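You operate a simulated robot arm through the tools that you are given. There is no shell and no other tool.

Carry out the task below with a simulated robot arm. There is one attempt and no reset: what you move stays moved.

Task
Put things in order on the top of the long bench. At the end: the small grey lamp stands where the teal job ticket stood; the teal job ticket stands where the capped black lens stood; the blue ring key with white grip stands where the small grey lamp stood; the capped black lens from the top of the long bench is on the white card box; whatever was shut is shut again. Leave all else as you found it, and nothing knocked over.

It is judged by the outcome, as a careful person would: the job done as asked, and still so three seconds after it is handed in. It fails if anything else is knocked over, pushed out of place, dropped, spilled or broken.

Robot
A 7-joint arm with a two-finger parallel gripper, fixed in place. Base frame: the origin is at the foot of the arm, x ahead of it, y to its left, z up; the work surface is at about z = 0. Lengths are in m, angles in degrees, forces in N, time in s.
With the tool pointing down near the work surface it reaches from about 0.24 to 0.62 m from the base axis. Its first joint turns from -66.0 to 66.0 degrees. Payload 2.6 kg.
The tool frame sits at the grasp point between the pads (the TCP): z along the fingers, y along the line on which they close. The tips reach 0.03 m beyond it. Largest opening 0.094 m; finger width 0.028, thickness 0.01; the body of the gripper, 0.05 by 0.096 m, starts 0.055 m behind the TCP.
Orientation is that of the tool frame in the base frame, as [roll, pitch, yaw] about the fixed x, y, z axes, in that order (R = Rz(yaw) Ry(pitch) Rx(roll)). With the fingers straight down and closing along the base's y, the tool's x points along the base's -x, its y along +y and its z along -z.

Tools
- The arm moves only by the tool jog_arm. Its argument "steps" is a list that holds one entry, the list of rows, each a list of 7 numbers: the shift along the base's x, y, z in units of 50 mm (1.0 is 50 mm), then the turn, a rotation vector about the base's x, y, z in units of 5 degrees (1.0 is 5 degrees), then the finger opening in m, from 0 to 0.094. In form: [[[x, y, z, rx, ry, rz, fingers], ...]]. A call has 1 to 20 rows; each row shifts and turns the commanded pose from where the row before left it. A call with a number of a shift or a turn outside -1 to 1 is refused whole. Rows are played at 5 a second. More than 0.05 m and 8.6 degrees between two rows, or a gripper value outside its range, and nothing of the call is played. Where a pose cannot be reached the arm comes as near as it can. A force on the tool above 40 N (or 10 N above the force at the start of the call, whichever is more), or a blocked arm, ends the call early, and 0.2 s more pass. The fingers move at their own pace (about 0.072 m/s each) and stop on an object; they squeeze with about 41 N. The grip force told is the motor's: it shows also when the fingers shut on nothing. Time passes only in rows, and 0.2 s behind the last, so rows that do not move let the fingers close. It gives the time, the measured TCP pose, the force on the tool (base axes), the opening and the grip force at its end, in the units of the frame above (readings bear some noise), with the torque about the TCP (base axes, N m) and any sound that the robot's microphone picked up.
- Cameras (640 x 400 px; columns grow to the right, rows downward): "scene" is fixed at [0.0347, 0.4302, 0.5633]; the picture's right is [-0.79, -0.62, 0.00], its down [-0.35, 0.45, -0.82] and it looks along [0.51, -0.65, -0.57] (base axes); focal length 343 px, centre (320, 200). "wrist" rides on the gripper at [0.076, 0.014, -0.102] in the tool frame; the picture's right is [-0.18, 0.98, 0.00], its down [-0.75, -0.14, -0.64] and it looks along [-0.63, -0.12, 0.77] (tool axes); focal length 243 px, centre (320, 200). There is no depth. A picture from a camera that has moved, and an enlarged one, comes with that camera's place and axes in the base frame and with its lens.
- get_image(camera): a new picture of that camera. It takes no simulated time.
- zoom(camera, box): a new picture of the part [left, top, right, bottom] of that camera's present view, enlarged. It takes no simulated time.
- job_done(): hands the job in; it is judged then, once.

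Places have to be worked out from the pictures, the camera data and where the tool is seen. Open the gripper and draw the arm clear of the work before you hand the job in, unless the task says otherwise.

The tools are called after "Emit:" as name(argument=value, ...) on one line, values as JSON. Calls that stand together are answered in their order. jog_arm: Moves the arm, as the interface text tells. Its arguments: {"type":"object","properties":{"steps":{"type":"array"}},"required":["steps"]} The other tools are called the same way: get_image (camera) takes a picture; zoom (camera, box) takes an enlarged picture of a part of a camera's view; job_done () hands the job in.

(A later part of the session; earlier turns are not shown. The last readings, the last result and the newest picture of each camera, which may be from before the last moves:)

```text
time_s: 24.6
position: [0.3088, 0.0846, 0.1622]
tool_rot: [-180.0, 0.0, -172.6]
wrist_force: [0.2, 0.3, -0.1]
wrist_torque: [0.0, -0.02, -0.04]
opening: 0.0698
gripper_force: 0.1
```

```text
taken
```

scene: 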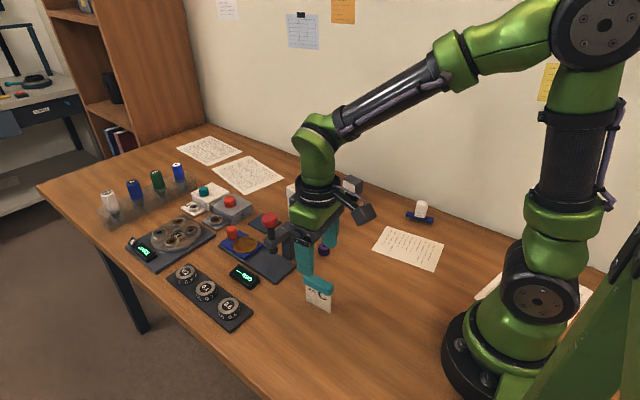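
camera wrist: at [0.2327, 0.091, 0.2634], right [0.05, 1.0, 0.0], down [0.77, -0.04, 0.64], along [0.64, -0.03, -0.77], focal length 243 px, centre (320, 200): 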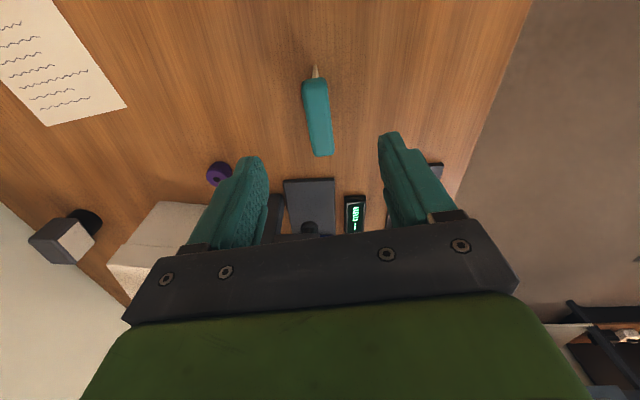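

Emit:
zoom(camera="wrist", box=[260, 50, 380, 170])

```text
3.33 times, centred on (320, 110) of wrist
camera zoom: at [0.2327, 0.091, 0.2634], right [0.05, 1.0, 0.0], down [0.77, -0.04, 0.64], along [0.64, -0.03, -0.77], focal length 809 px, centre (320, 500)
```

zoom: 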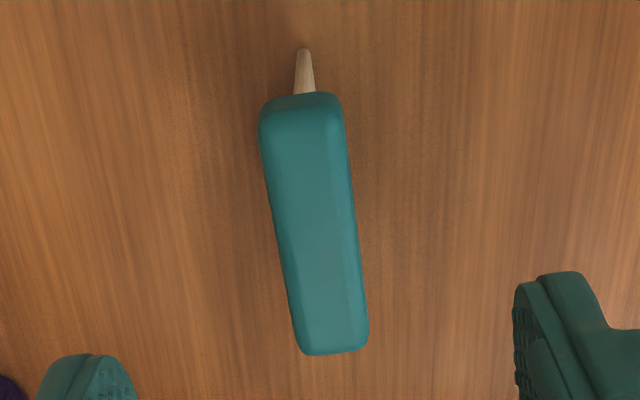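

The ticket cap is centred at about (0.311, 0.086), 20 mm wide, at an angle of about 5–6°. I'll trim the yaw slightly, descend to cap height and close.

Emit:
jog_arm(steps=[[[0.01, 0, -0.6, 0, 0, -0.3, 0.07], [0, 0, -0.6, 0, 0, 0, 0.07], [0, 0, -0.5, 0, 0, 0, 0.07], [0, 0, -0.3, 0, 0, 0, 0.07], [0, 0, -0.2, 0, 0, 0, 0.07], [0, 0, 0, 0, 0, 0, 0.07]]])

Emit:
zoom(camera="wrist", box=[230, 100, 410, 240])

Emit:
zoom(camera="scene", box=[280, 230, 360, 330])

```text
time_s: 26.0
position: [0.3087, 0.0865, 0.0516]
tool_rot: [179.9, 0.0, -173.9]
wrist_force: [-0.1, 0.5, 0.5]
wrist_torque: [-0.03, 0.0, 0.01]
opening: 0.07
gripper_force: 0.1
```

```text
2.86 times, centred on (320, 170) of wrist
camera zoom: at [0.2329, 0.0938, 0.1533], right [0.08, 1.0, 0.0], down [0.76, -0.06, 0.64], along [0.64, -0.05, -0.77], focal length 693 px, centre (320, 286)
```

zoom: 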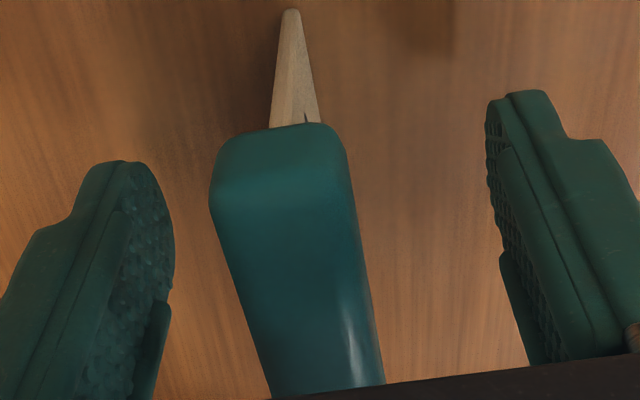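

```text
4.00 times, centred on (320, 280) of scene
camera zoom: at [0.0347, 0.4302, 0.5633], right [-0.79, -0.62, 0.0], down [-0.35, 0.45, -0.82], along [0.51, -0.65, -0.57], focal length 1370 px, centre (320, -120)
```

zoom: 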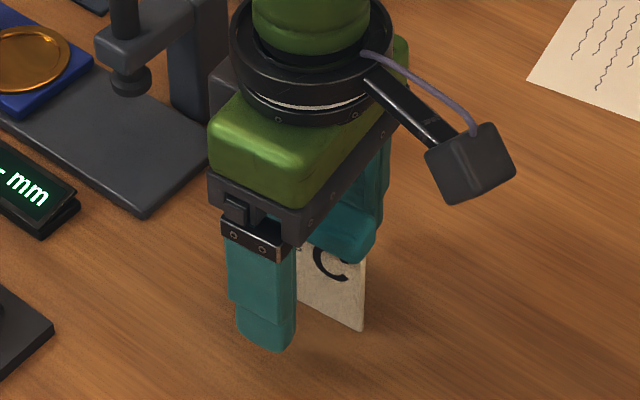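

The fingers are on either side of the cap, so I'll close them.

Emit:
jog_arm(steps=[[[0, 0, 0, 0, 0, 0, 0.05], [0, 0, 0, 0, 0, 0, 0.03], [0, 0, 0, 0, 0, 0, 0.0], [0, 0, 0, 0, 0, 0, 0.0], [0, 0, 0, 0, 0, 0, 0.0]]])

Emit:
zoom(camera="wrist", box=[230, 100, 410, 240])

```text
time_s: 27.2
position: [0.3087, 0.0863, 0.0517]
tool_rot: [180.0, 0.0, -173.9]
wrist_force: [-0.2, -0.5, -0.2]
wrist_torque: [0.0, 0.03, 0.01]
opening: 0.0234
gripper_force: 41.0
```

```text
2.86 times, centred on (320, 170) of wrist
camera zoom: at [0.233, 0.0938, 0.1535], right [0.08, 1.0, 0.0], down [0.76, -0.06, 0.64], along [0.64, -0.05, -0.77], focal length 693 px, centre (320, 286)
```

zoom: 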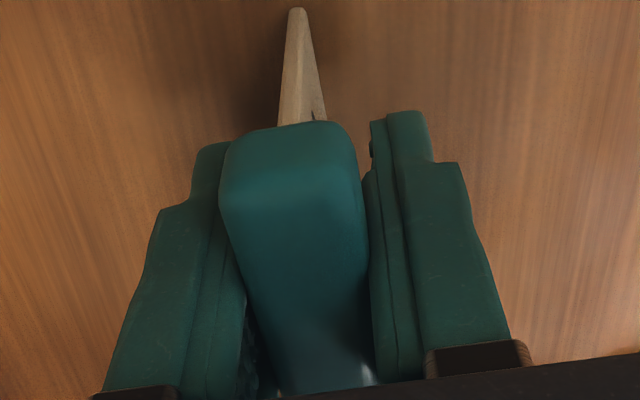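

The cap is gripped (opening 0.0234 m). I'll lift it slowly and check that the ticket hangs straight.

Emit:
jog_arm(steps=[[[0, 0, 0.06, 0, 0, 0, 0.0], [0, 0, 0.1, 0, 0, 0, 0.0], [0, 0, 0.15, 0, 0, 0, 0.0], [0, 0, 0.25, 0, 0, 0, 0.0], [0, 0, 0.3, 0, 0, 0, 0.0], [0, 0, 0.3, 0, 0, 0, 0.0], [0, 0, 0.3, 0, 0, 0, 0.0], [0, 0, 0.14, 0, 0, 0, 0.0], [0, 0, 0, 0, 0, 0, 0.0]]])

Emit:
zoom(camera="scene", box=[270, 190, 370, 320])

Emit:
get_image(camera="wrist")

```text
time_s: 29.2
position: [0.3107, 0.0853, 0.1324]
tool_rot: [-180.0, 0.0, -174.0]
wrist_force: [0.6, -0.7, 0.2]
wrist_torque: [0.01, -0.01, 0.03]
opening: 0.0232
gripper_force: 41.3
```

```text
3.08 times, centred on (320, 255) of scene
camera zoom: at [0.0347, 0.4302, 0.5633], right [-0.79, -0.62, 0.0], down [-0.35, 0.45, -0.82], along [0.51, -0.65, -0.57], focal length 1054 px, centre (320, 31)
```

zoom: 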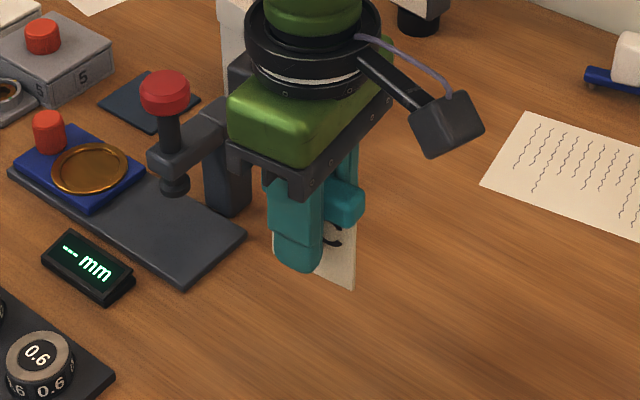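

```text
taken
camera wrist: at [0.2338, 0.0925, 0.235], right [0.08, 1.0, 0.0], down [0.76, -0.06, 0.64], along [0.64, -0.05, -0.77], focal length 243 px, centre (320, 200)
```

wrist: 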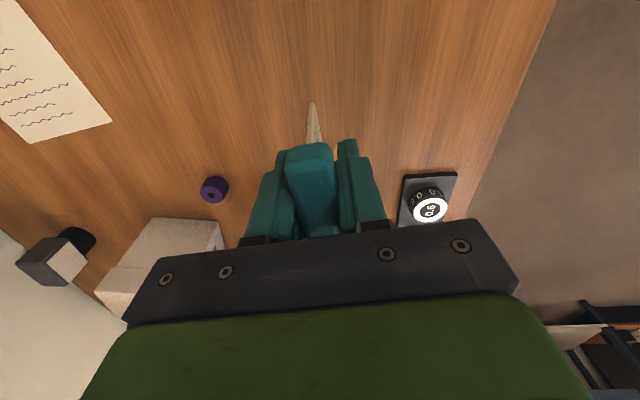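

The ticket is held and hangs straight. I'll carry it to above the lens's old spot at about (0.267, -0.154).

Emit:
jog_arm(steps=[[[-0.03, -0.15, 0, 0, 0, 0, 0.0], [-0.06, -0.3, 0, 0, 0, 0, 0.0], [-0.08, -0.45, 0, 0, 0, 0, 0.0], [-0.08, -0.45, 0, 0, 0, 0, 0.0], [-0.08, -0.45, 0, 0, 0, 0, 0.0], [-0.08, -0.45, 0, 0, 0, 0, 0.0], [-0.08, -0.45, 0, 0, 0, 0, 0.0], [-0.08, -0.45, 0, 0, 0, 0, 0.0], [-0.08, -0.45, 0, 0, 0, 0, 0.0], [-0.08, -0.45, 0, 0, 0, 0, 0.0], [-0.08, -0.45, 0, 0, 0, 0, 0.0], [-0.05, -0.2, 0, 0, 0, 0, 0.0], [-0.01, -0.1, 0, 0, 0, 0, 0.0], [0, 0, 0, 0, 0, 0, 0.0]]])

Emit:
zoom(camera="scene", box=[340, 140, 480, 280])

Emit:
get_image(camera="wrist")

```text
time_s: 32.2
position: [0.2658, -0.1525, 0.1316]
tool_rot: [-180.0, 0.1, -174.1]
wrist_force: [0.6, -0.7, -0.7]
wrist_torque: [0.02, -0.01, -0.01]
opening: 0.0232
gripper_force: 41.1
```

```text
2.86 times, centred on (410, 210) of scene
camera zoom: at [0.0347, 0.4302, 0.5633], right [-0.79, -0.62, 0.0], down [-0.35, 0.45, -0.82], along [0.51, -0.65, -0.57], focal length 979 px, centre (63, 171)
```

zoom: 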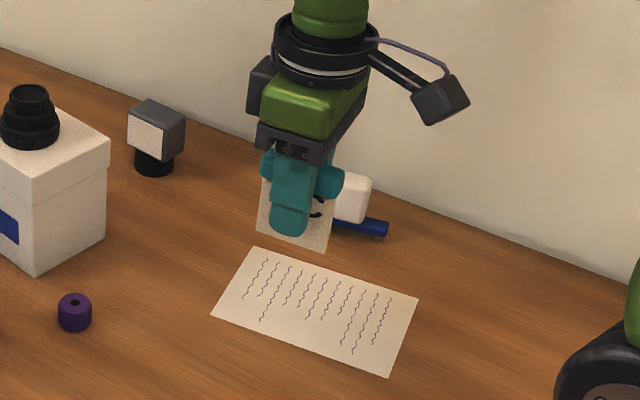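

```text
taken
camera wrist: at [0.1885, -0.1465, 0.2335], right [0.08, 1.0, 0.0], down [0.76, -0.06, 0.64], along [0.64, -0.05, -0.77], focal length 243 px, centre (320, 200)
```

wrist: 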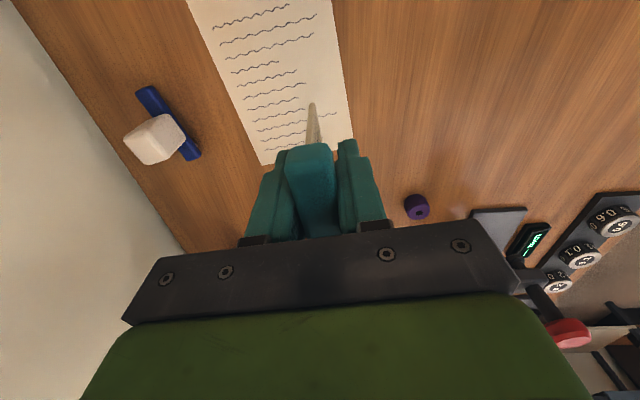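

It's positioned over the paper spot. I'll lower it to a few millimetres above contact, then settle down gently.

Emit:
jog_arm(steps=[[[0, 0, -0.3, 0, 0, 0, 0.0], [0, 0, -0.4, 0, 0, 0, 0.0], [0, 0, -0.4, 0, 0, 0, 0.0], [0, 0, -0.25, 0, 0, 0, 0.0], [0, 0, -0.15, 0, 0, 0, 0.0], [0, 0, -0.05, 0, 0, 0, 0.0], [0, 0, 0, 0, 0, 0, 0.0]]])

Emit:
zoom(camera="scene", box=[360, 190, 440, 270])

```text
time_s: 33.8
position: [0.2649, -0.1534, 0.0536]
tool_rot: [-180.0, 0.0, -174.0]
wrist_force: [-0.9, -0.4, -0.7]
wrist_torque: [0.03, 0.01, -0.04]
opening: 0.0231
gripper_force: 40.8
```

```text
5.00 times, centred on (400, 230) of scene
camera zoom: at [0.0347, 0.4302, 0.5633], right [-0.79, -0.62, 0.0], down [-0.35, 0.45, -0.82], along [0.51, -0.65, -0.57], focal length 1713 px, centre (-80, 50)
```

zoom: 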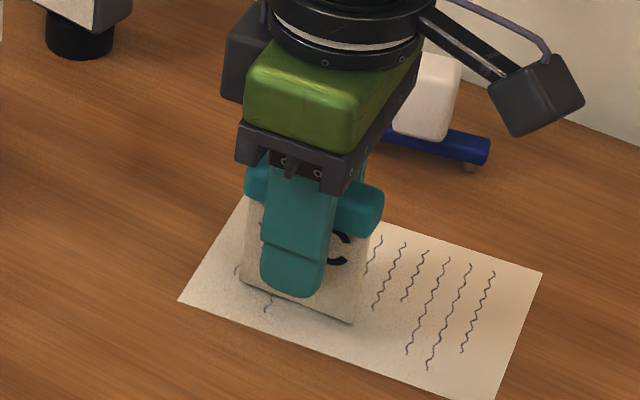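

The ticket is just above the paper, so I'll go down in 0.5 mm steps and read the force.

Emit:
jog_arm(steps=[[[0, 0, -0.015, 0, 0, 0, 0.0], [0, 0, -0.015, 0, 0, 0, 0.0], [0, 0, 0, 0, 0, 0, 0.0]]])

```text
time_s: 34.6
position: [0.2658, -0.1526, 0.0534]
tool_rot: [180.0, -0.1, -174.0]
wrist_force: [0.0, 0.3, -0.7]
wrist_torque: [-0.01, -0.01, -0.01]
opening: 0.0233
gripper_force: 41.1
```

Emit:
jog_arm(steps=[[[0, 0, -0.015, 0, 0, 0, 0.0], [0, 0, -0.01, 0, 0, 0, 0.0], [0, 0, 0, 0, 0, 0, 0.0]]])

```text
time_s: 35.4
position: [0.2655, -0.1531, 0.0514]
tool_rot: [180.0, 0.1, -174.1]
wrist_force: [-4.4, 0.7, 18.4]
wrist_torque: [0.06, 0.28, 0.01]
opening: 0.0235
gripper_force: 41.1
```

The ticket is in contact, pressing with about 18 N. I'll ease up about 0.6 mm and check.

Emit:
jog_arm(steps=[[[0, 0, 0.014, 0, 0, 0, 0.0], [0, 0, 0, 0, 0, 0, 0.0]]])

Emit:
zoom(camera="scene", box=[360, 190, 440, 270])

```text
time_s: 36.0
position: [0.2655, -0.1538, 0.051]
tool_rot: [180.0, 0.0, -174.1]
wrist_force: [0.5, -2.5, 4.7]
wrist_torque: [-0.09, -0.08, -0.04]
opening: 0.0232
gripper_force: 40.8
```

```text
5.00 times, centred on (400, 230) of scene
camera zoom: at [0.0347, 0.4302, 0.5633], right [-0.79, -0.62, 0.0], down [-0.35, 0.45, -0.82], along [0.51, -0.65, -0.57], focal length 1713 px, centre (-80, 50)
```

zoom: 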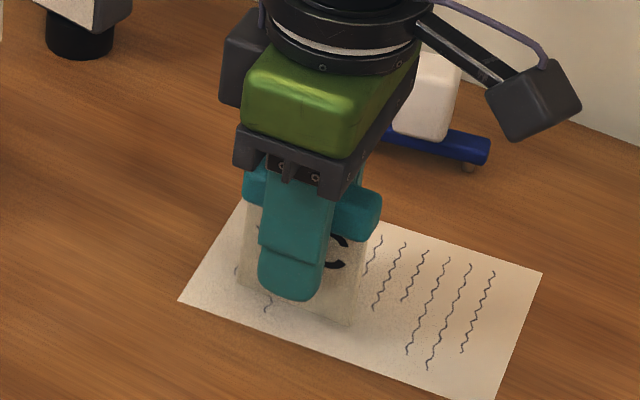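

Only a light contact load remains. I'll open the fingers slowly and rise straight up.

Emit:
jog_arm(steps=[[[0, 0, 0, 0, 0, 0, 0.026], [0, 0, 0, 0, 0, 0, 0.032], [0, 0, 0, 0, 0, 0, 0.04], [0, 0, 0, 0, 0, 0, 0.055], [0, 0, 0, 0, 0, 0, 0.06], [0, 0, 0, 0, 0, 0, 0.06]]])

Emit:
zoom(camera="scene", box=[360, 190, 440, 270])

Emit:
zoom(camera="wrist", box=[230, 80, 410, 230])

```text
time_s: 37.4
position: [0.2648, -0.1531, 0.0515]
tool_rot: [180.0, -0.1, -174.0]
wrist_force: [0.7, -0.9, 0.9]
wrist_torque: [0.0, -0.03, -0.02]
opening: 0.0603
gripper_force: 0.1
```

```text
5.00 times, centred on (400, 230) of scene
camera zoom: at [0.0347, 0.4302, 0.5633], right [-0.79, -0.62, 0.0], down [-0.35, 0.45, -0.82], along [0.51, -0.65, -0.57], focal length 1713 px, centre (-80, 50)
```

zoom: 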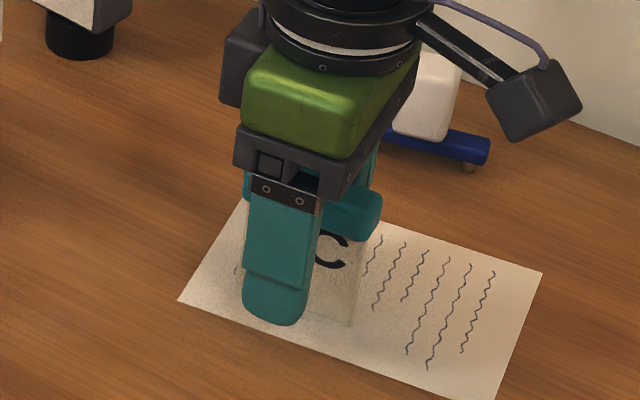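

```text
2.67 times, centred on (320, 155) of wrist
camera zoom: at [0.1893, -0.146, 0.1534], right [0.08, 1.0, 0.0], down [0.76, -0.06, 0.64], along [0.64, -0.05, -0.77], focal length 647 px, centre (320, 320)
```

zoom: 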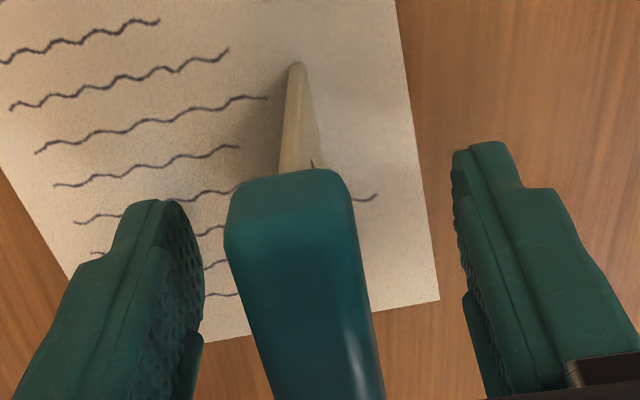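

The ticket stands by itself between the open fingers. I'll rise straight up.

Emit:
jog_arm(steps=[[[0, 0, 0.2, 0, 0, 0, 0.06], [0, 0, 0.4, 0, 0, 0, 0.06], [0, 0, 0.6, 0, 0, 0, 0.06], [0, 0, 0.8, 0, 0, 0, 0.06], [0, 0, 1.0, 0, 0, 0, 0.06], [0, 0, 0, 0, 0, 0, 0.06]]])

Emit:
get_image(camera="scene")

Emit:
zoom(camera="scene", box=[360, 200, 440, 280])

Emit:
get_image(camera="wrist")

```text
time_s: 38.8
position: [0.265, -0.1532, 0.2003]
tool_rot: [-180.0, -0.1, -174.1]
wrist_force: [-0.8, -0.3, -0.1]
wrist_torque: [0.02, 0.01, -0.01]
opening: 0.0597
gripper_force: 0.0
```

```text
taken
```

scene: 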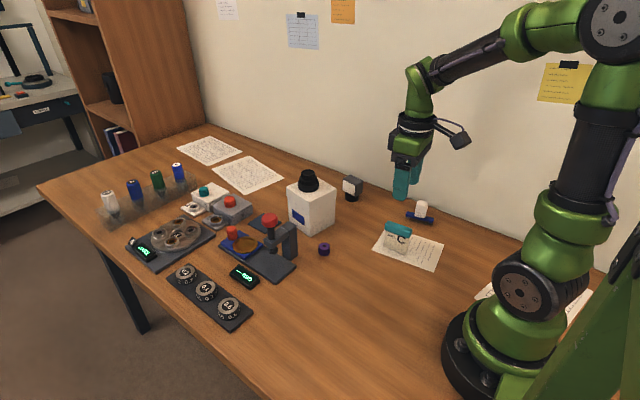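

```text
5.00 times, centred on (400, 240) of scene
camera zoom: at [0.0347, 0.4302, 0.5633], right [-0.79, -0.62, 0.0], down [-0.35, 0.45, -0.82], along [0.51, -0.65, -0.57], focal length 1713 px, centre (-80, 0)
```

zoom: 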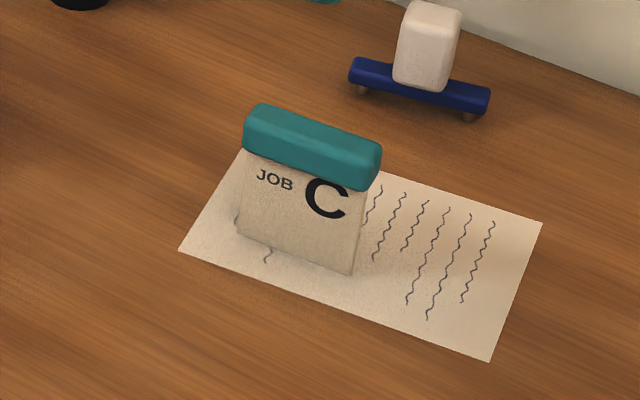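

```text
taken
camera wrist: at [0.189, -0.146, 0.3025], right [0.08, 1.0, 0.0], down [0.76, -0.06, 0.64], along [0.64, -0.05, -0.77], focal length 243 px, centre (320, 200)
```

wrist: 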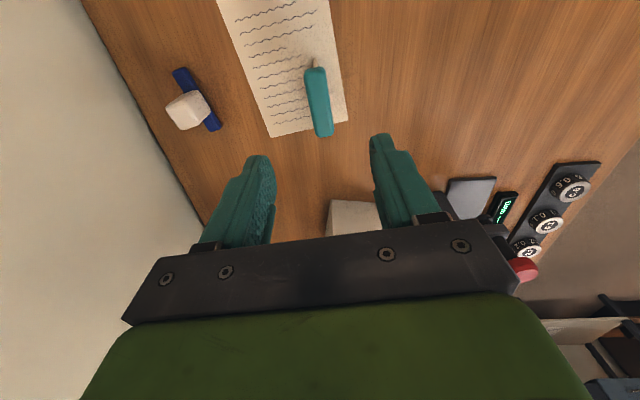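

The ticket is standing where the lens was. The lamp's head is centred at about (0.470, -0.270), about 44 mm along x by 33 mm along y and turned about -7°, over a 38 mm base. Gripping along x avoids fouling the base, so I'll move above it while turning the tool about -100°, which puts the camera on the side away from the wall.

Emit:
jog_arm(steps=[[[0.2, -0.11, 0.06, 0, 0, -1, 0.08], [0.2, -0.11, 0.06, 0, 0, -1, 0.08], [0.2, -0.11, 0.06, 0, 0, -1, 0.08], [0.2, -0.11, 0.06, 0, 0, -1, 0.08], [0.2, -0.11, 0.06, 0, 0, -1, 0.08], [0.2, -0.11, 0.06, 0, 0, -1, 0.08], [0.2, -0.11, 0.06, 0, 0, -1, 0.08], [0.2, -0.11, 0.06, 0, 0, -1, 0.08], [0.2, -0.11, 0.06, 0, 0, -1, 0.08], [0.2, -0.11, 0.06, 0, 0, -1, 0.08], [0.2, -0.11, 0.06, 0, 0, -1, 0.08], [0.2, -0.11, 0.06, 0, 0, -1, 0.08], [0.2, -0.11, 0.06, 0, 0, -1, 0.08], [0.2, -0.11, 0.06, 0, 0, -1, 0.08], [0.2, -0.11, 0.06, 0, 0, -1, 0.08], [0.2, -0.11, 0.06, 0, 0, -1, 0.08], [0.2, -0.11, 0.04, 0, 0, -1, 0.08], [0.2, -0.11, 0, 0, 0, -1, 0.08], [0.2, -0.11, 0, 0, 0, -1, 0.08], [0, 0, 0, 0, 0, -1, 0.08]]])

Emit:
get_image(camera="scene")

Emit:
get_image(camera="wrist")

```text
time_s: 43.0
position: [0.4575, -0.2584, 0.2523]
tool_rot: [180.0, 0.0, 86.0]
wrist_force: [0.1, -0.3, -0.7]
wrist_torque: [-0.03, -0.01, 0.02]
opening: 0.0801
gripper_force: 0.1
```

```text
taken
```

scene: 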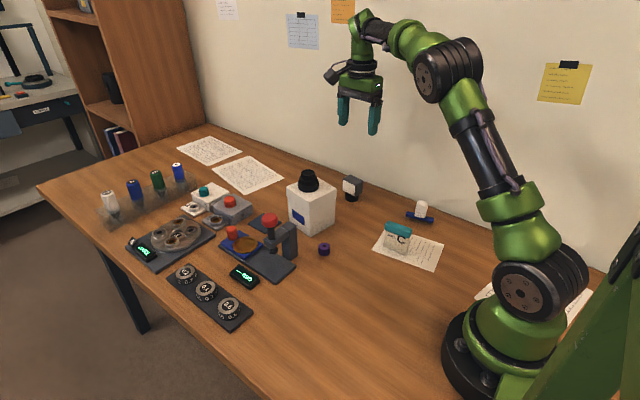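

```text
taken
camera wrist: at [0.4773, -0.182, 0.3537], right [0.97, -0.25, 0.0], down [-0.19, -0.74, 0.64], along [-0.16, -0.62, -0.77], focal length 243 px, centre (320, 200)
```

wrist: 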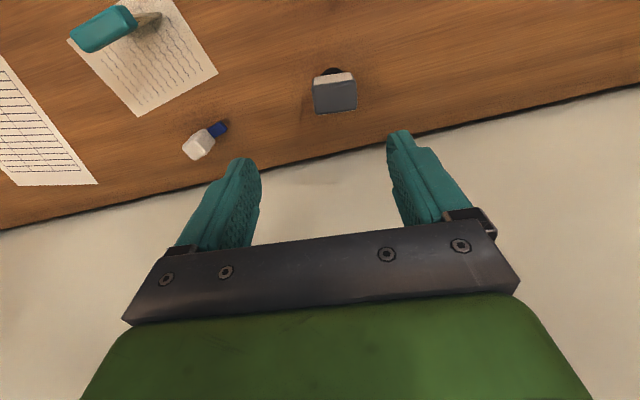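

The arm reached that pose easily. The wall is at about y=-0.38. I'll zoom in on the lamp from this viewpoint.

Emit:
zoom(camera="wrist", box=[280, 50, 400, 130])

```text
5.00 times, centred on (340, 90) of wrist
camera zoom: at [0.4773, -0.182, 0.3537], right [0.97, -0.25, 0.0], down [-0.19, -0.74, 0.64], along [-0.16, -0.62, -0.77], focal length 1213 px, centre (220, 750)
```

zoom: 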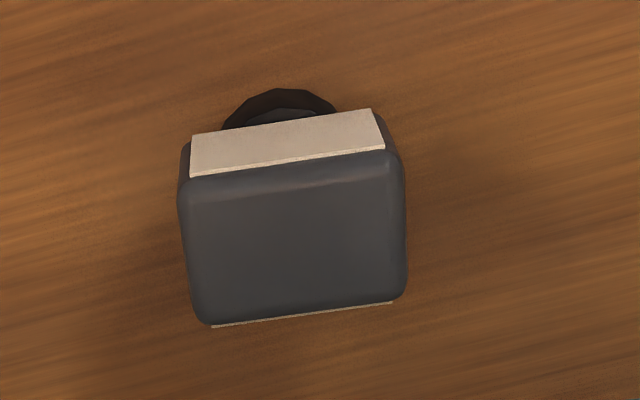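

The lamp head comes to about 49×32 mm, centred at (0.472, -0.272) and turned about -8°, with the base centred beneath it. I'll align with it and come down to z≈0.12 to check, keeping the wrist camera clear of the lens on the box.

Emit:
jog_arm(steps=[[[0.15, -0.13, -0.5, 0, 0, -0.4, 0.08], [0.15, -0.14, -0.7, 0, 0, -0.38, 0.08], [0, 0, -0.7, 0, 0, 0, 0.08], [0, 0, -0.5, 0, 0, 0, 0.08], [0, 0, -0.2, 0, 0, 0, 0.08], [0, 0, 0, 0, 0, 0, 0.08]]])

Emit:
get_image(camera="wrist")

Emit:
zoom(camera="scene", box=[270, 80, 410, 220])

```text
time_s: 44.4
position: [0.4701, -0.2718, 0.1213]
tool_rot: [-180.0, 0.0, 82.1]
wrist_force: [-1.0, -0.1, 0.4]
wrist_torque: [0.01, 0.01, -0.02]
opening: 0.0801
gripper_force: 0.0
```

```text
taken
camera wrist: at [0.4964, -0.1962, 0.2234], right [0.95, -0.32, 0.0], down [-0.24, -0.73, 0.64], along [-0.2, -0.61, -0.77], focal length 243 px, centre (320, 200)
```

wrist: 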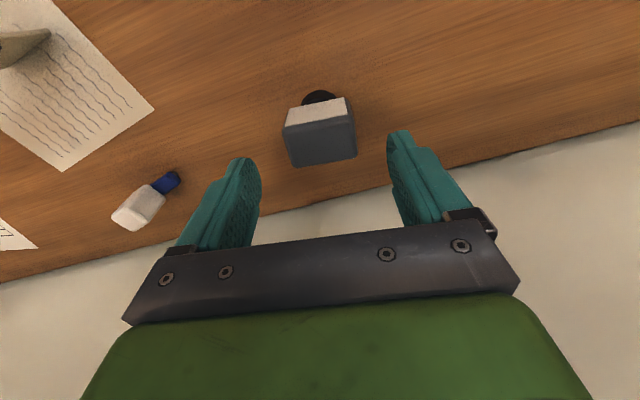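

```text
2.86 times, centred on (340, 150) of scene
camera zoom: at [0.0347, 0.4302, 0.5633], right [-0.79, -0.62, 0.0], down [-0.35, 0.45, -0.82], along [0.51, -0.65, -0.57], focal length 979 px, centre (263, 343)
```

zoom: 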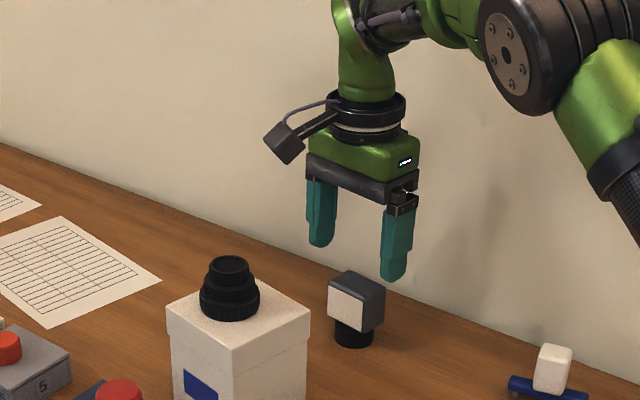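

The lamp head is centred between the fingers. I'll descend to z≈0.046 and look before closing.

Emit:
jog_arm(steps=[[[0, 0, -0.5, 0, 0, 0, 0.08], [0, 0, -0.5, 0, 0, 0, 0.08], [0, 0, -0.3, 0, 0, 0, 0.08], [0, 0, -0.19, 0, 0, 0, 0.08], [0, 0, 0, 0, 0, 0, 0.08]]])

Emit:
zoom(camera="wrist", box=[200, 80, 440, 240])

Emit:
zoom(camera="scene", box=[290, 120, 390, 220])

```text
time_s: 45.6
position: [0.4703, -0.2713, 0.0471]
tool_rot: [179.9, 0.1, 82.2]
wrist_force: [-0.7, -0.6, 0.0]
wrist_torque: [-0.04, -0.03, -0.01]
opening: 0.0799
gripper_force: 0.1
```

```text
2.50 times, centred on (320, 160) of wrist
camera zoom: at [0.4965, -0.1961, 0.1485], right [0.95, -0.32, 0.0], down [-0.24, -0.73, 0.64], along [-0.2, -0.61, -0.77], focal length 606 px, centre (320, 300)
```

zoom: 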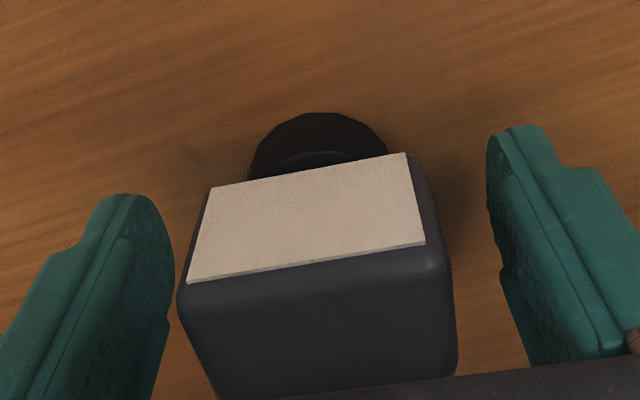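

```text
4.00 times, centred on (340, 170) of scene
camera zoom: at [0.0347, 0.4302, 0.5633], right [-0.79, -0.62, 0.0], down [-0.35, 0.45, -0.82], along [0.51, -0.65, -0.57], focal length 1370 px, centre (240, 320)
```

zoom: 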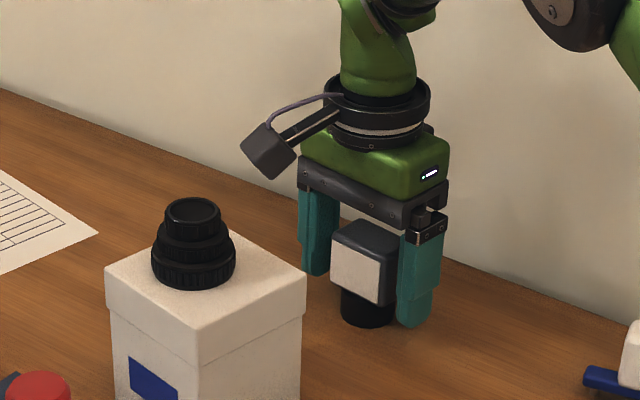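

The camera and fingers are clear and the lamp is centred, so I'll close on the head.

Emit:
jog_arm(steps=[[[0, 0, 0, 0, 0, 0, 0.065], [0, 0, 0, 0, 0, 0, 0.058], [0, 0, 0, 0, 0, 0, 0.053], [0, 0, 0, 0, 0, 0, 0.04], [0, 0, 0, 0, 0, 0, 0.0], [0, 0, 0, 0, 0, 0, 0.0], [0, 0, 0, 0, 0, 0, 0.0]]])

Emit:
zoom(camera="wrist", box=[200, 80, 440, 240])

Emit:
zoom(camera="scene", box=[290, 120, 390, 220])

```text
time_s: 47.2
position: [0.4712, -0.2713, 0.0457]
tool_rot: [180.0, 0.1, 82.1]
wrist_force: [0.8, 0.7, 0.8]
wrist_torque: [0.03, 0.03, 0.01]
opening: 0.0562
gripper_force: 41.3
```

```text
2.50 times, centred on (320, 160) of wrist
camera zoom: at [0.4965, -0.1961, 0.1487], right [0.95, -0.32, 0.0], down [-0.24, -0.73, 0.64], along [-0.2, -0.61, -0.77], focal length 606 px, centre (320, 300)
```

zoom: 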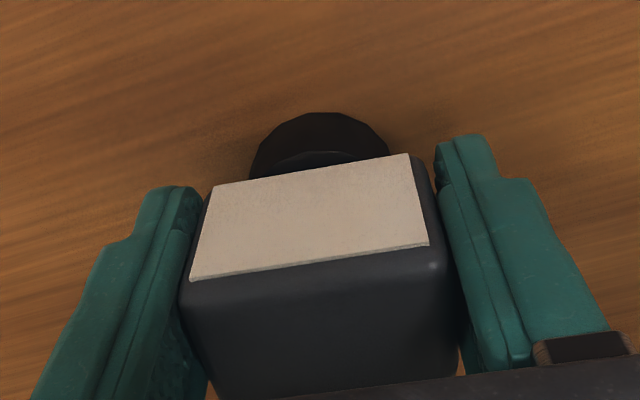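

```text
4.00 times, centred on (340, 170) of scene
camera zoom: at [0.0347, 0.4302, 0.5634], right [-0.79, -0.62, 0.0], down [-0.35, 0.45, -0.82], along [0.51, -0.65, -0.57], focal length 1370 px, centre (240, 320)
```

zoom: 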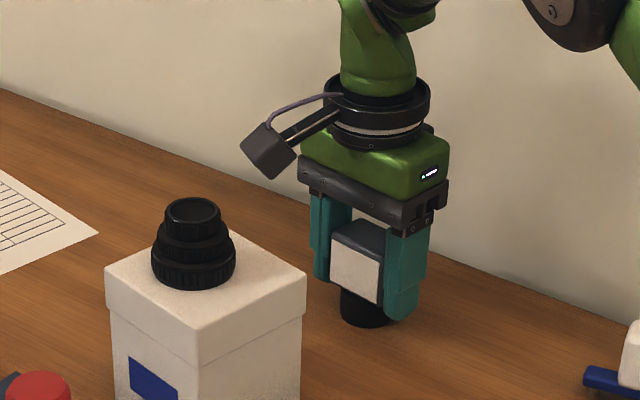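

The lamp head is gripped (opening 0.0562 m). I'll lift slowly, a few millimetres first and then on up.

Emit:
jog_arm(steps=[[[0, 0, 0.05, 0, 0, 0, 0.0], [0, 0, 0.05, 0, 0, 0, 0.0], [0, 0, 0.05, 0, 0, 0, 0.0], [0, 0, 0, 0, 0, 0, 0.0]]])

Emit:
zoom(camera="scene", box=[290, 120, 390, 220])

```text
time_s: 48.2
position: [0.4705, -0.2707, 0.0536]
tool_rot: [-180.0, 0.0, 82.2]
wrist_force: [0.2, -0.2, -1.6]
wrist_torque: [0.04, -0.01, 0.0]
opening: 0.056
gripper_force: 40.3
```

```text
4.00 times, centred on (340, 170) of scene
camera zoom: at [0.0347, 0.4302, 0.5634], right [-0.79, -0.62, 0.0], down [-0.35, 0.45, -0.82], along [0.51, -0.65, -0.57], focal length 1370 px, centre (240, 320)
```

zoom: 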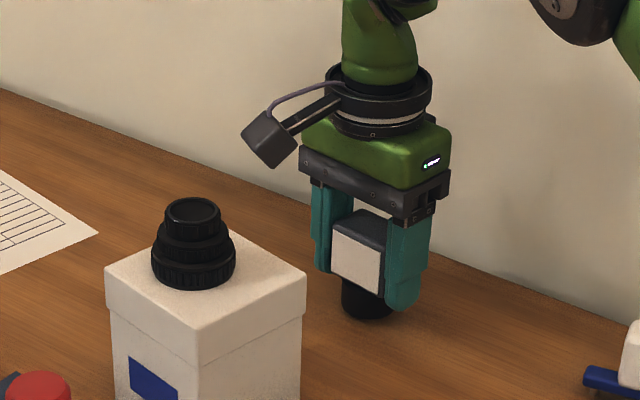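

It's held. I'll lift on gently to z≈0.22.

Emit:
jog_arm(steps=[[[0, 0, 0.15, 0, 0, 0, 0.0], [0, 0, 0.25, 0, 0, 0, 0.0], [0, 0, 0.3, 0, 0, 0, 0.0], [0, 0, 0.3, 0, 0, 0, 0.0], [0, 0, 0.3, 0, 0, 0, 0.0], [0, 0, 0.3, 0, 0, 0, 0.0], [0, 0, 0.3, 0, 0, 0, 0.0], [0, 0, 0.3, 0, 0, 0, 0.0], [0, 0, 0.3, 0, 0, 0, 0.0], [0, 0, 0.3, 0, 0, 0, 0.0], [0, 0, 0.3, 0, 0, 0, 0.0], [0, 0, 0.15, 0, 0, 0, 0.0], [0, 0, 0.05, 0, 0, 0, 0.0], [0, 0, 0, 0, 0, 0, 0.0]]])

Emit:
get_image(camera="scene")

Emit:
get_image(camera="wrist")

```text
time_s: 51.2
position: [0.4718, -0.2701, 0.2203]
tool_rot: [-179.9, 0.0, 82.2]
wrist_force: [0.6, 0.7, -2.5]
wrist_torque: [0.01, 0.02, 0.04]
opening: 0.0559
gripper_force: 40.8
```

```text
taken
```

scene: 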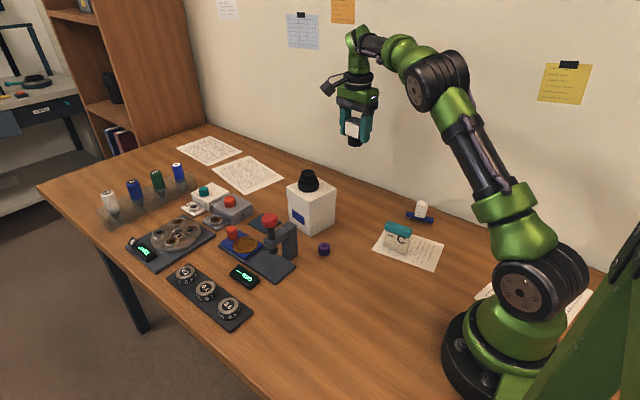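

```text
taken
camera wrist: at [0.4969, -0.1967, 0.3216], right [0.95, -0.32, 0.0], down [-0.24, -0.73, 0.64], along [-0.2, -0.61, -0.77], focal length 243 px, centre (320, 200)
```

wrist: 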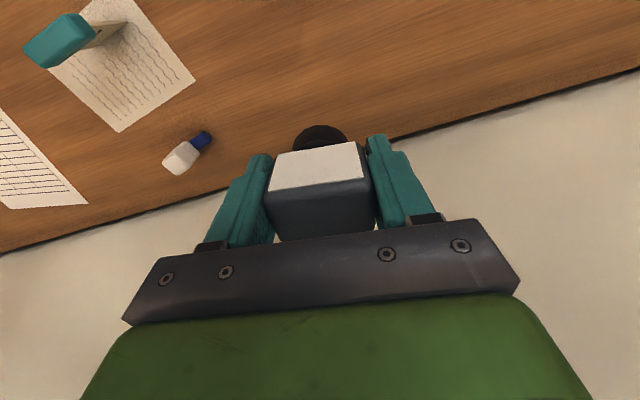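

The lamp is held firmly (about 0.25 kg). I'll carry it towards the ticket's old spot at (0.310, 0.086), high and gently, in two stages.

Emit:
jog_arm(steps=[[[-0.08, 0.18, 0, 0, 0, 0, 0.0], [-0.15, 0.33, 0, 0, 0, 0, 0.0], [-0.19, 0.42, 0, 0, 0, 0, 0.0], [-0.19, 0.42, 0, 0, 0, 0, 0.0], [-0.19, 0.42, 0, 0, 0, 0, 0.0], [-0.19, 0.42, 0, 0, 0, 0, 0.0], [-0.19, 0.42, 0, 0, 0, 0, 0.0], [-0.19, 0.42, 0, 0, 0, 0, 0.0], [-0.19, 0.42, 0, 0, 0, 0, 0.0], [-0.15, 0.33, 0, 0, 0, 0, 0.0], [-0.08, 0.18, 0, 0, 0, 0, 0.0], [0, 0, 0, 0, 0, 0, 0.0]]])

Emit:
get_image(camera="scene")

```text
time_s: 53.8
position: [0.3823, -0.0729, 0.2193]
tool_rot: [-180.0, 0.0, 82.0]
wrist_force: [0.0, -0.1, -2.9]
wrist_torque: [0.01, 0.0, -0.01]
opening: 0.056
gripper_force: 41.1
```

```text
taken
```

scene: 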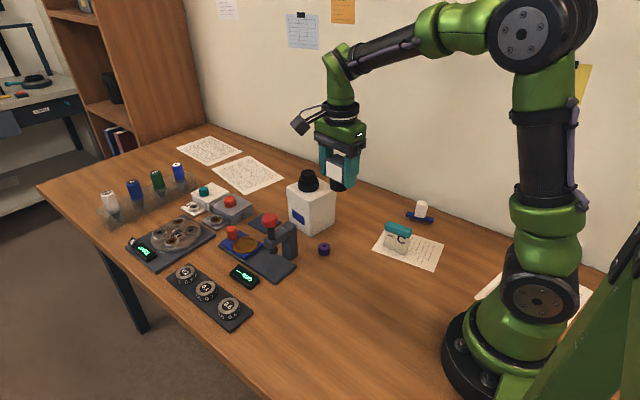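

Tracking is good and the lamp is steady. I'll do the second stage to above the ticket's old spot.

Emit:
jog_arm(steps=[[[-0.07, 0.16, 0, 0, 0, 0, 0.0], [-0.14, 0.31, 0, 0, 0, 0, 0.0], [-0.18, 0.4, 0, 0, 0, 0, 0.0], [-0.18, 0.4, 0, 0, 0, 0, 0.0], [-0.18, 0.4, 0, 0, 0, 0, 0.0], [-0.18, 0.4, 0, 0, 0, 0, 0.0], [-0.18, 0.4, 0, 0, 0, 0, 0.0], [-0.18, 0.4, 0, 0, 0, 0, 0.0], [-0.1, 0.22, 0, 0, 0, 0, 0.0], [-0.05, 0.11, 0, 0, 0, 0, 0.0], [0, 0, 0, 0, 0, 0, 0.0]]])

Emit:
get_image(camera="scene")

Emit:
get_image(camera="wrist")

```text
time_s: 56.2
position: [0.3085, 0.0851, 0.2198]
tool_rot: [-180.0, 0.0, 82.1]
wrist_force: [0.5, 0.4, -3.4]
wrist_torque: [0.01, -0.02, -0.01]
opening: 0.0561
gripper_force: 40.9
```

```text
taken
```

scene: 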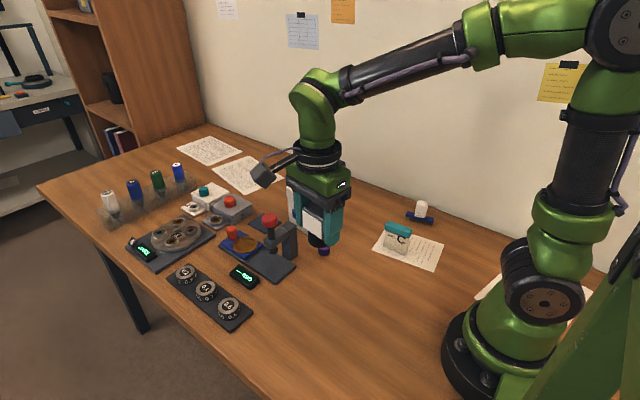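

```text
taken
camera wrist: at [0.3351, 0.1608, 0.3221], right [0.95, -0.32, 0.0], down [-0.24, -0.73, 0.64], along [-0.2, -0.61, -0.77], focal length 243 px, centre (320, 200)
```

wrist: 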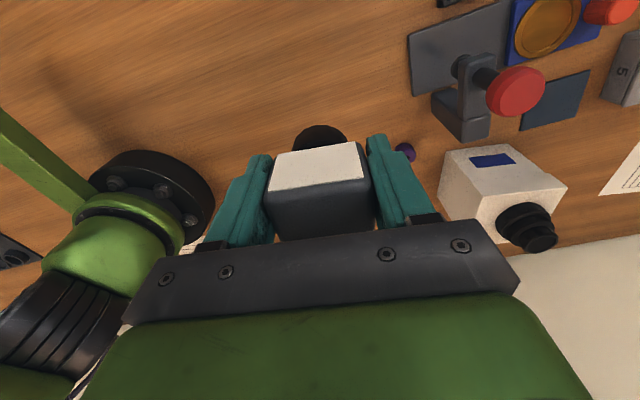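

The lamp is above the target. I'll descend to a few millimetres above the bench.

Emit:
jog_arm(steps=[[[0, 0, -0.3, 0, 0, 0, 0.0], [0, 0, -0.5, 0, 0, 0, 0.0], [0, 0, -0.5, 0, 0, 0, 0.0], [0, 0, -0.5, 0, 0, 0, 0.0], [0, 0, -0.5, 0, 0, 0, 0.0], [0, 0, -0.4, 0, 0, 0, 0.0], [0, 0, -0.3, 0, 0, 0, 0.0], [0, 0, -0.2, 0, 0, 0, 0.0], [0, 0, -0.12, 0, 0, 0, 0.0], [0, 0, -0.04, 0, 0, 0, 0.0], [0, 0, 0, 0, 0, 0, 0.0]]])

Emit:
zoom(camera="scene", box=[270, 200, 370, 330])

```text
time_s: 58.6
position: [0.3089, 0.0863, 0.0514]
tool_rot: [179.9, 0.0, 82.2]
wrist_force: [0.8, -0.9, -2.4]
wrist_torque: [0.02, 0.0, 0.01]
opening: 0.0558
gripper_force: 41.5
```

```text
3.08 times, centred on (320, 265) of scene
camera zoom: at [0.0347, 0.4302, 0.5633], right [-0.79, -0.62, 0.0], down [-0.35, 0.45, -0.82], along [0.51, -0.65, -0.57], focal length 1054 px, centre (320, 0)
```

zoom: 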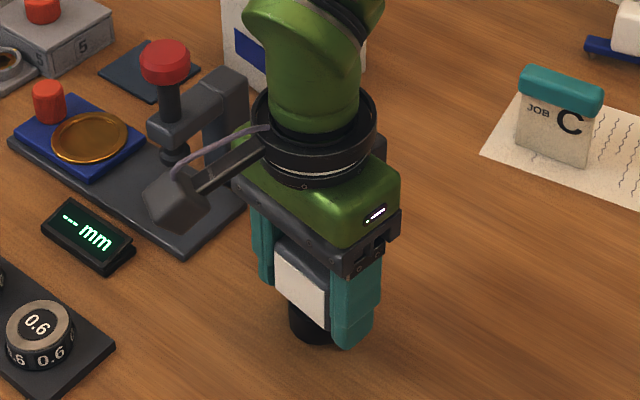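

The lamp is about 4 mm above the bench. I'll lower in small steps and read the force.

Emit:
jog_arm(steps=[[[0, 0, -0.02, 0, 0, 0, 0.0], [0, 0, -0.02, 0, 0, 0, 0.0], [0, 0, -0.02, 0, 0, 0, 0.0], [0, 0, 0, 0, 0, 0, 0.0]]])

```text
time_s: 59.6
position: [0.3095, 0.0862, 0.0491]
tool_rot: [-180.0, 0.0, 82.2]
wrist_force: [-0.1, -0.4, -2.3]
wrist_torque: [0.04, 0.01, 0.01]
opening: 0.0561
gripper_force: 41.1
```

Emit:
jog_arm(steps=[[[0, 0, -0.012, 0, 0, 0, 0.0], [0, 0, -0.01, 0, 0, 0, 0.0], [0, 0, 0, 0, 0, 0, 0.0]]])

```text
time_s: 60.4
position: [0.3089, 0.086, 0.049]
tool_rot: [180.0, -0.1, 82.0]
wrist_force: [-0.3, -0.5, -2.0]
wrist_torque: [0.01, 0.01, -0.05]
opening: 0.0559
gripper_force: 40.9
```

There's no contact yet, so I'll continue down half a millimetre at a time.

Emit:
jog_arm(steps=[[[0, 0, -0.01, 0, 0, 0, 0.0], [0, 0, 0, 0, 0, 0, 0.0]]])

```text
time_s: 61.0
position: [0.309, 0.0867, 0.0478]
tool_rot: [180.0, -0.1, 82.1]
wrist_force: [-0.5, 0.7, -2.7]
wrist_torque: [0.01, -0.01, 0.0]
opening: 0.0561
gripper_force: 40.9
```

Emit:
jog_arm(steps=[[[0, 0, -0.015, 0, 0, 0, 0.0], [0, 0, 0, 0, 0, 0, 0.0]]])

```text
time_s: 61.6
position: [0.3101, 0.0869, 0.0452]
tool_rot: [-180.0, 0.0, 82.2]
wrist_force: [0.2, 0.2, -0.1]
wrist_torque: [0.0, -0.03, 0.01]
opening: 0.056
gripper_force: 41.2
```

The weight reading has gone to about zero, so the lamp is resting on the bench. I'll open slowly.

Emit:
jog_arm(steps=[[[0, 0, 0, 0, 0, 0, 0.058], [0, 0, 0, 0, 0, 0, 0.062], [0, 0, 0, 0, 0, 0, 0.07], [0, 0, 0, 0, 0, 0, 0.08], [0, 0, 0, 0, 0, 0, 0.085], [0, 0, 0, 0, 0, 0, 0.085]]])

Emit:
zoom(camera="scene", box=[270, 200, 370, 330])

Emit:
zoom(camera="wrist", box=[200, 80, 440, 240])

```text
time_s: 63.0
position: [0.3099, 0.0854, 0.0465]
tool_rot: [179.9, 0.0, 82.1]
wrist_force: [-1.4, 0.3, -0.1]
wrist_torque: [0.02, -0.01, 0.0]
opening: 0.0847
gripper_force: 0.1
```

```text
3.08 times, centred on (320, 265) of scene
camera zoom: at [0.0347, 0.4302, 0.5633], right [-0.79, -0.62, 0.0], down [-0.35, 0.45, -0.82], along [0.51, -0.65, -0.57], focal length 1054 px, centre (320, 0)
```

zoom: 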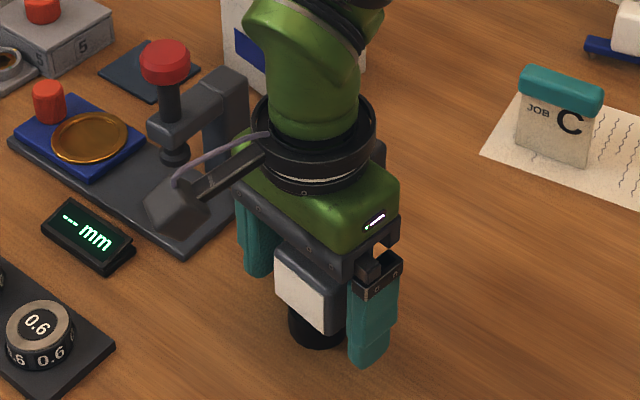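

```text
2.50 times, centred on (320, 160) of wrist
camera zoom: at [0.3351, 0.1606, 0.1487], right [0.95, -0.32, 0.0], down [-0.24, -0.73, 0.64], along [-0.2, -0.61, -0.77], focal length 606 px, centre (320, 300)
```

zoom: 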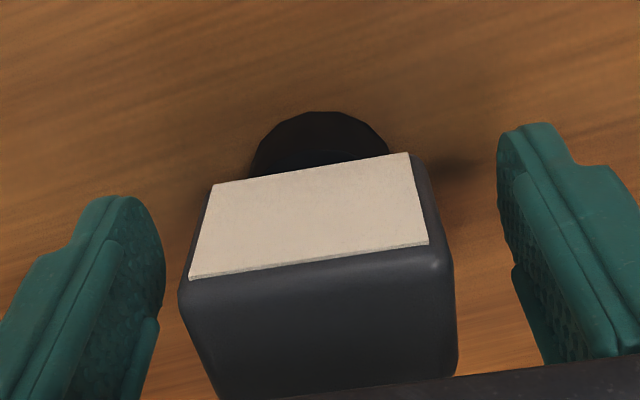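

The lamp stands on its own. I'll lift off straight up and check, then turn back for the ring key.

Emit:
jog_arm(steps=[[[0, 0, 0.1, 0, 0, 0, 0.085], [0, 0, 0.3, 0, 0, 0, 0.085], [0, 0, 0.5, 0, 0, 0, 0.085], [0, 0, 0.8, 0, 0, 0, 0.085], [0, 0, 0.8, 0, 0, 0, 0.085], [0, 0, 0.6, 0, 0, 0, 0.085], [0, 0, 0, 0, 0, 0, 0.085]]])

Emit:
get_image(camera="scene")

Emit:
zoom(camera="scene", box=[270, 230, 370, 330])

```text
time_s: 64.6
position: [0.3083, 0.0855, 0.2025]
tool_rot: [-180.0, 0.0, 82.1]
wrist_force: [-0.1, -0.5, -0.5]
wrist_torque: [-0.01, -0.01, 0.01]
opening: 0.085
gripper_force: 0.1
```

```text
taken
```

scene: 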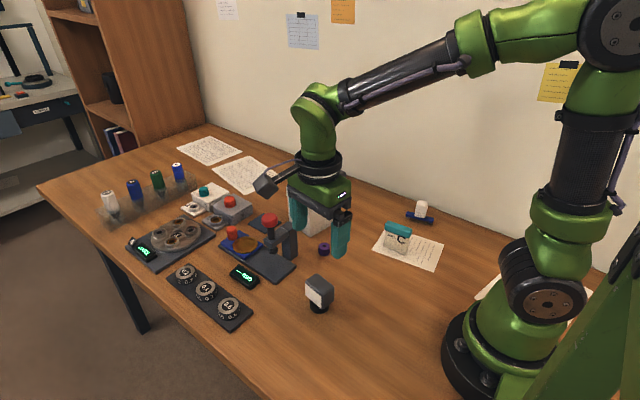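

```text
4.00 times, centred on (320, 280) of scene
camera zoom: at [0.0347, 0.4302, 0.5633], right [-0.79, -0.62, 0.0], down [-0.35, 0.45, -0.82], along [0.51, -0.65, -0.57], focal length 1370 px, centre (320, -120)
```

zoom: 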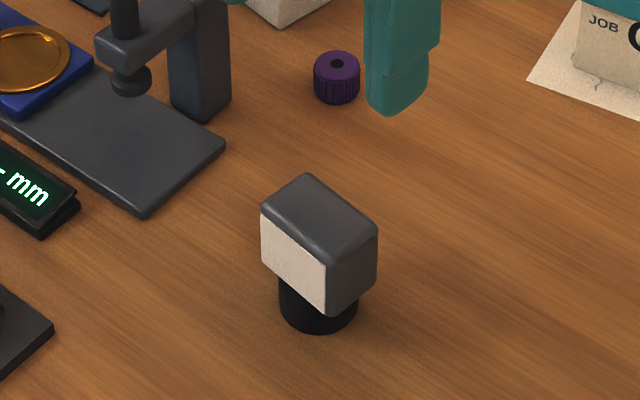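

The lamp stands at about (0.309, 0.085), the ticket's old spot. I'll go over to the ring key, turning the tool back so the fingers close across the bar.

Emit:
jog_arm(steps=[[[-0.04, -0.37, 0.05, 0, 0, 1, 0.06], [-0.04, -0.37, 0.05, 0, 0, 1, 0.06], [-0.04, -0.37, 0, 0, 0, 1, 0.06], [-0.04, -0.37, 0, 0, 0, 1, 0.06], [-0.04, -0.37, 0, 0, 0, 1, 0.06], [-0.04, -0.37, 0, 0, 0, 1, 0.06], [-0.04, -0.37, 0, 0, 0, 1, 0.06], [-0.04, -0.37, 0, 0, 0, 1, 0.06], [-0.04, -0.37, 0, 0, 0, 1, 0.06], [-0.04, -0.37, 0, 0, 0, 1, 0.06], [-0.04, -0.37, 0, 0, 0, 1, 0.06], [-0.04, -0.37, 0, 0, 0, 1, 0.06], [-0.04, -0.37, 0, 0, 0, 1, 0.06], [-0.04, -0.37, 0, 0, 0, 1, 0.06], [-0.04, -0.37, 0, 0, 0, 1, 0.06], [-0.04, -0.37, 0, 0, 0, 1, 0.06], [-0.04, -0.37, 0, 0, 0, 1, 0.06], [-0.04, -0.37, 0, 0, 0, 1, 0.06], [-0.04, -0.37, 0, 0, 0, 1, 0.06], [-0.04, -0.37, 0, 0, 0, 1, 0.06]]])

Emit:
jog_arm(steps=[[[0, 0, -0.3, 0, 0, 1, 0.06], [0, 0, -0.4, 0, 0, 1, 0.06], [0, 0, -0.4, 0, 0, 0.24, 0.06], [0, 0, 0, 0, 0, 0, 0.06]]])

Emit:
get_image(camera="wrist")

Emit:
get_image(camera="scene")

```text
time_s: 68.8
position: [0.2679, -0.2834, 0.2058]
tool_rot: [180.0, 0.0, -177.7]
wrist_force: [1.0, -0.4, 0.2]
wrist_torque: [0.03, 0.01, -0.02]
opening: 0.06
gripper_force: 0.1
```

```text
time_s: 69.8
position: [0.2703, -0.283, 0.151]
tool_rot: [-180.0, 0.0, -166.7]
wrist_force: [-0.8, 0.2, -0.7]
wrist_torque: [0.0, 0.02, 0.0]
opening: 0.0597
gripper_force: 0.0
```

```text
taken
camera wrist: at [0.1931, -0.2857, 0.2538], right [-0.05, 1.0, 0.0], down [0.77, 0.04, 0.64], along [0.64, 0.03, -0.77], focal length 243 px, centre (320, 200)
```

wrist: 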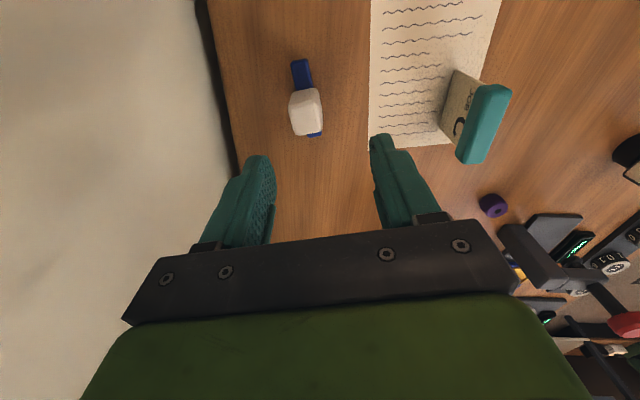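

```text
taken
```

scene: 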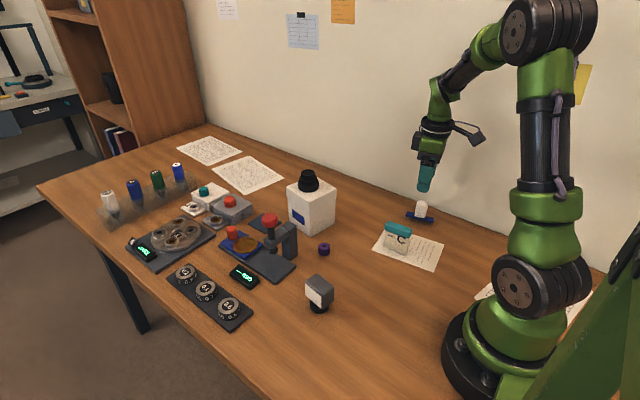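

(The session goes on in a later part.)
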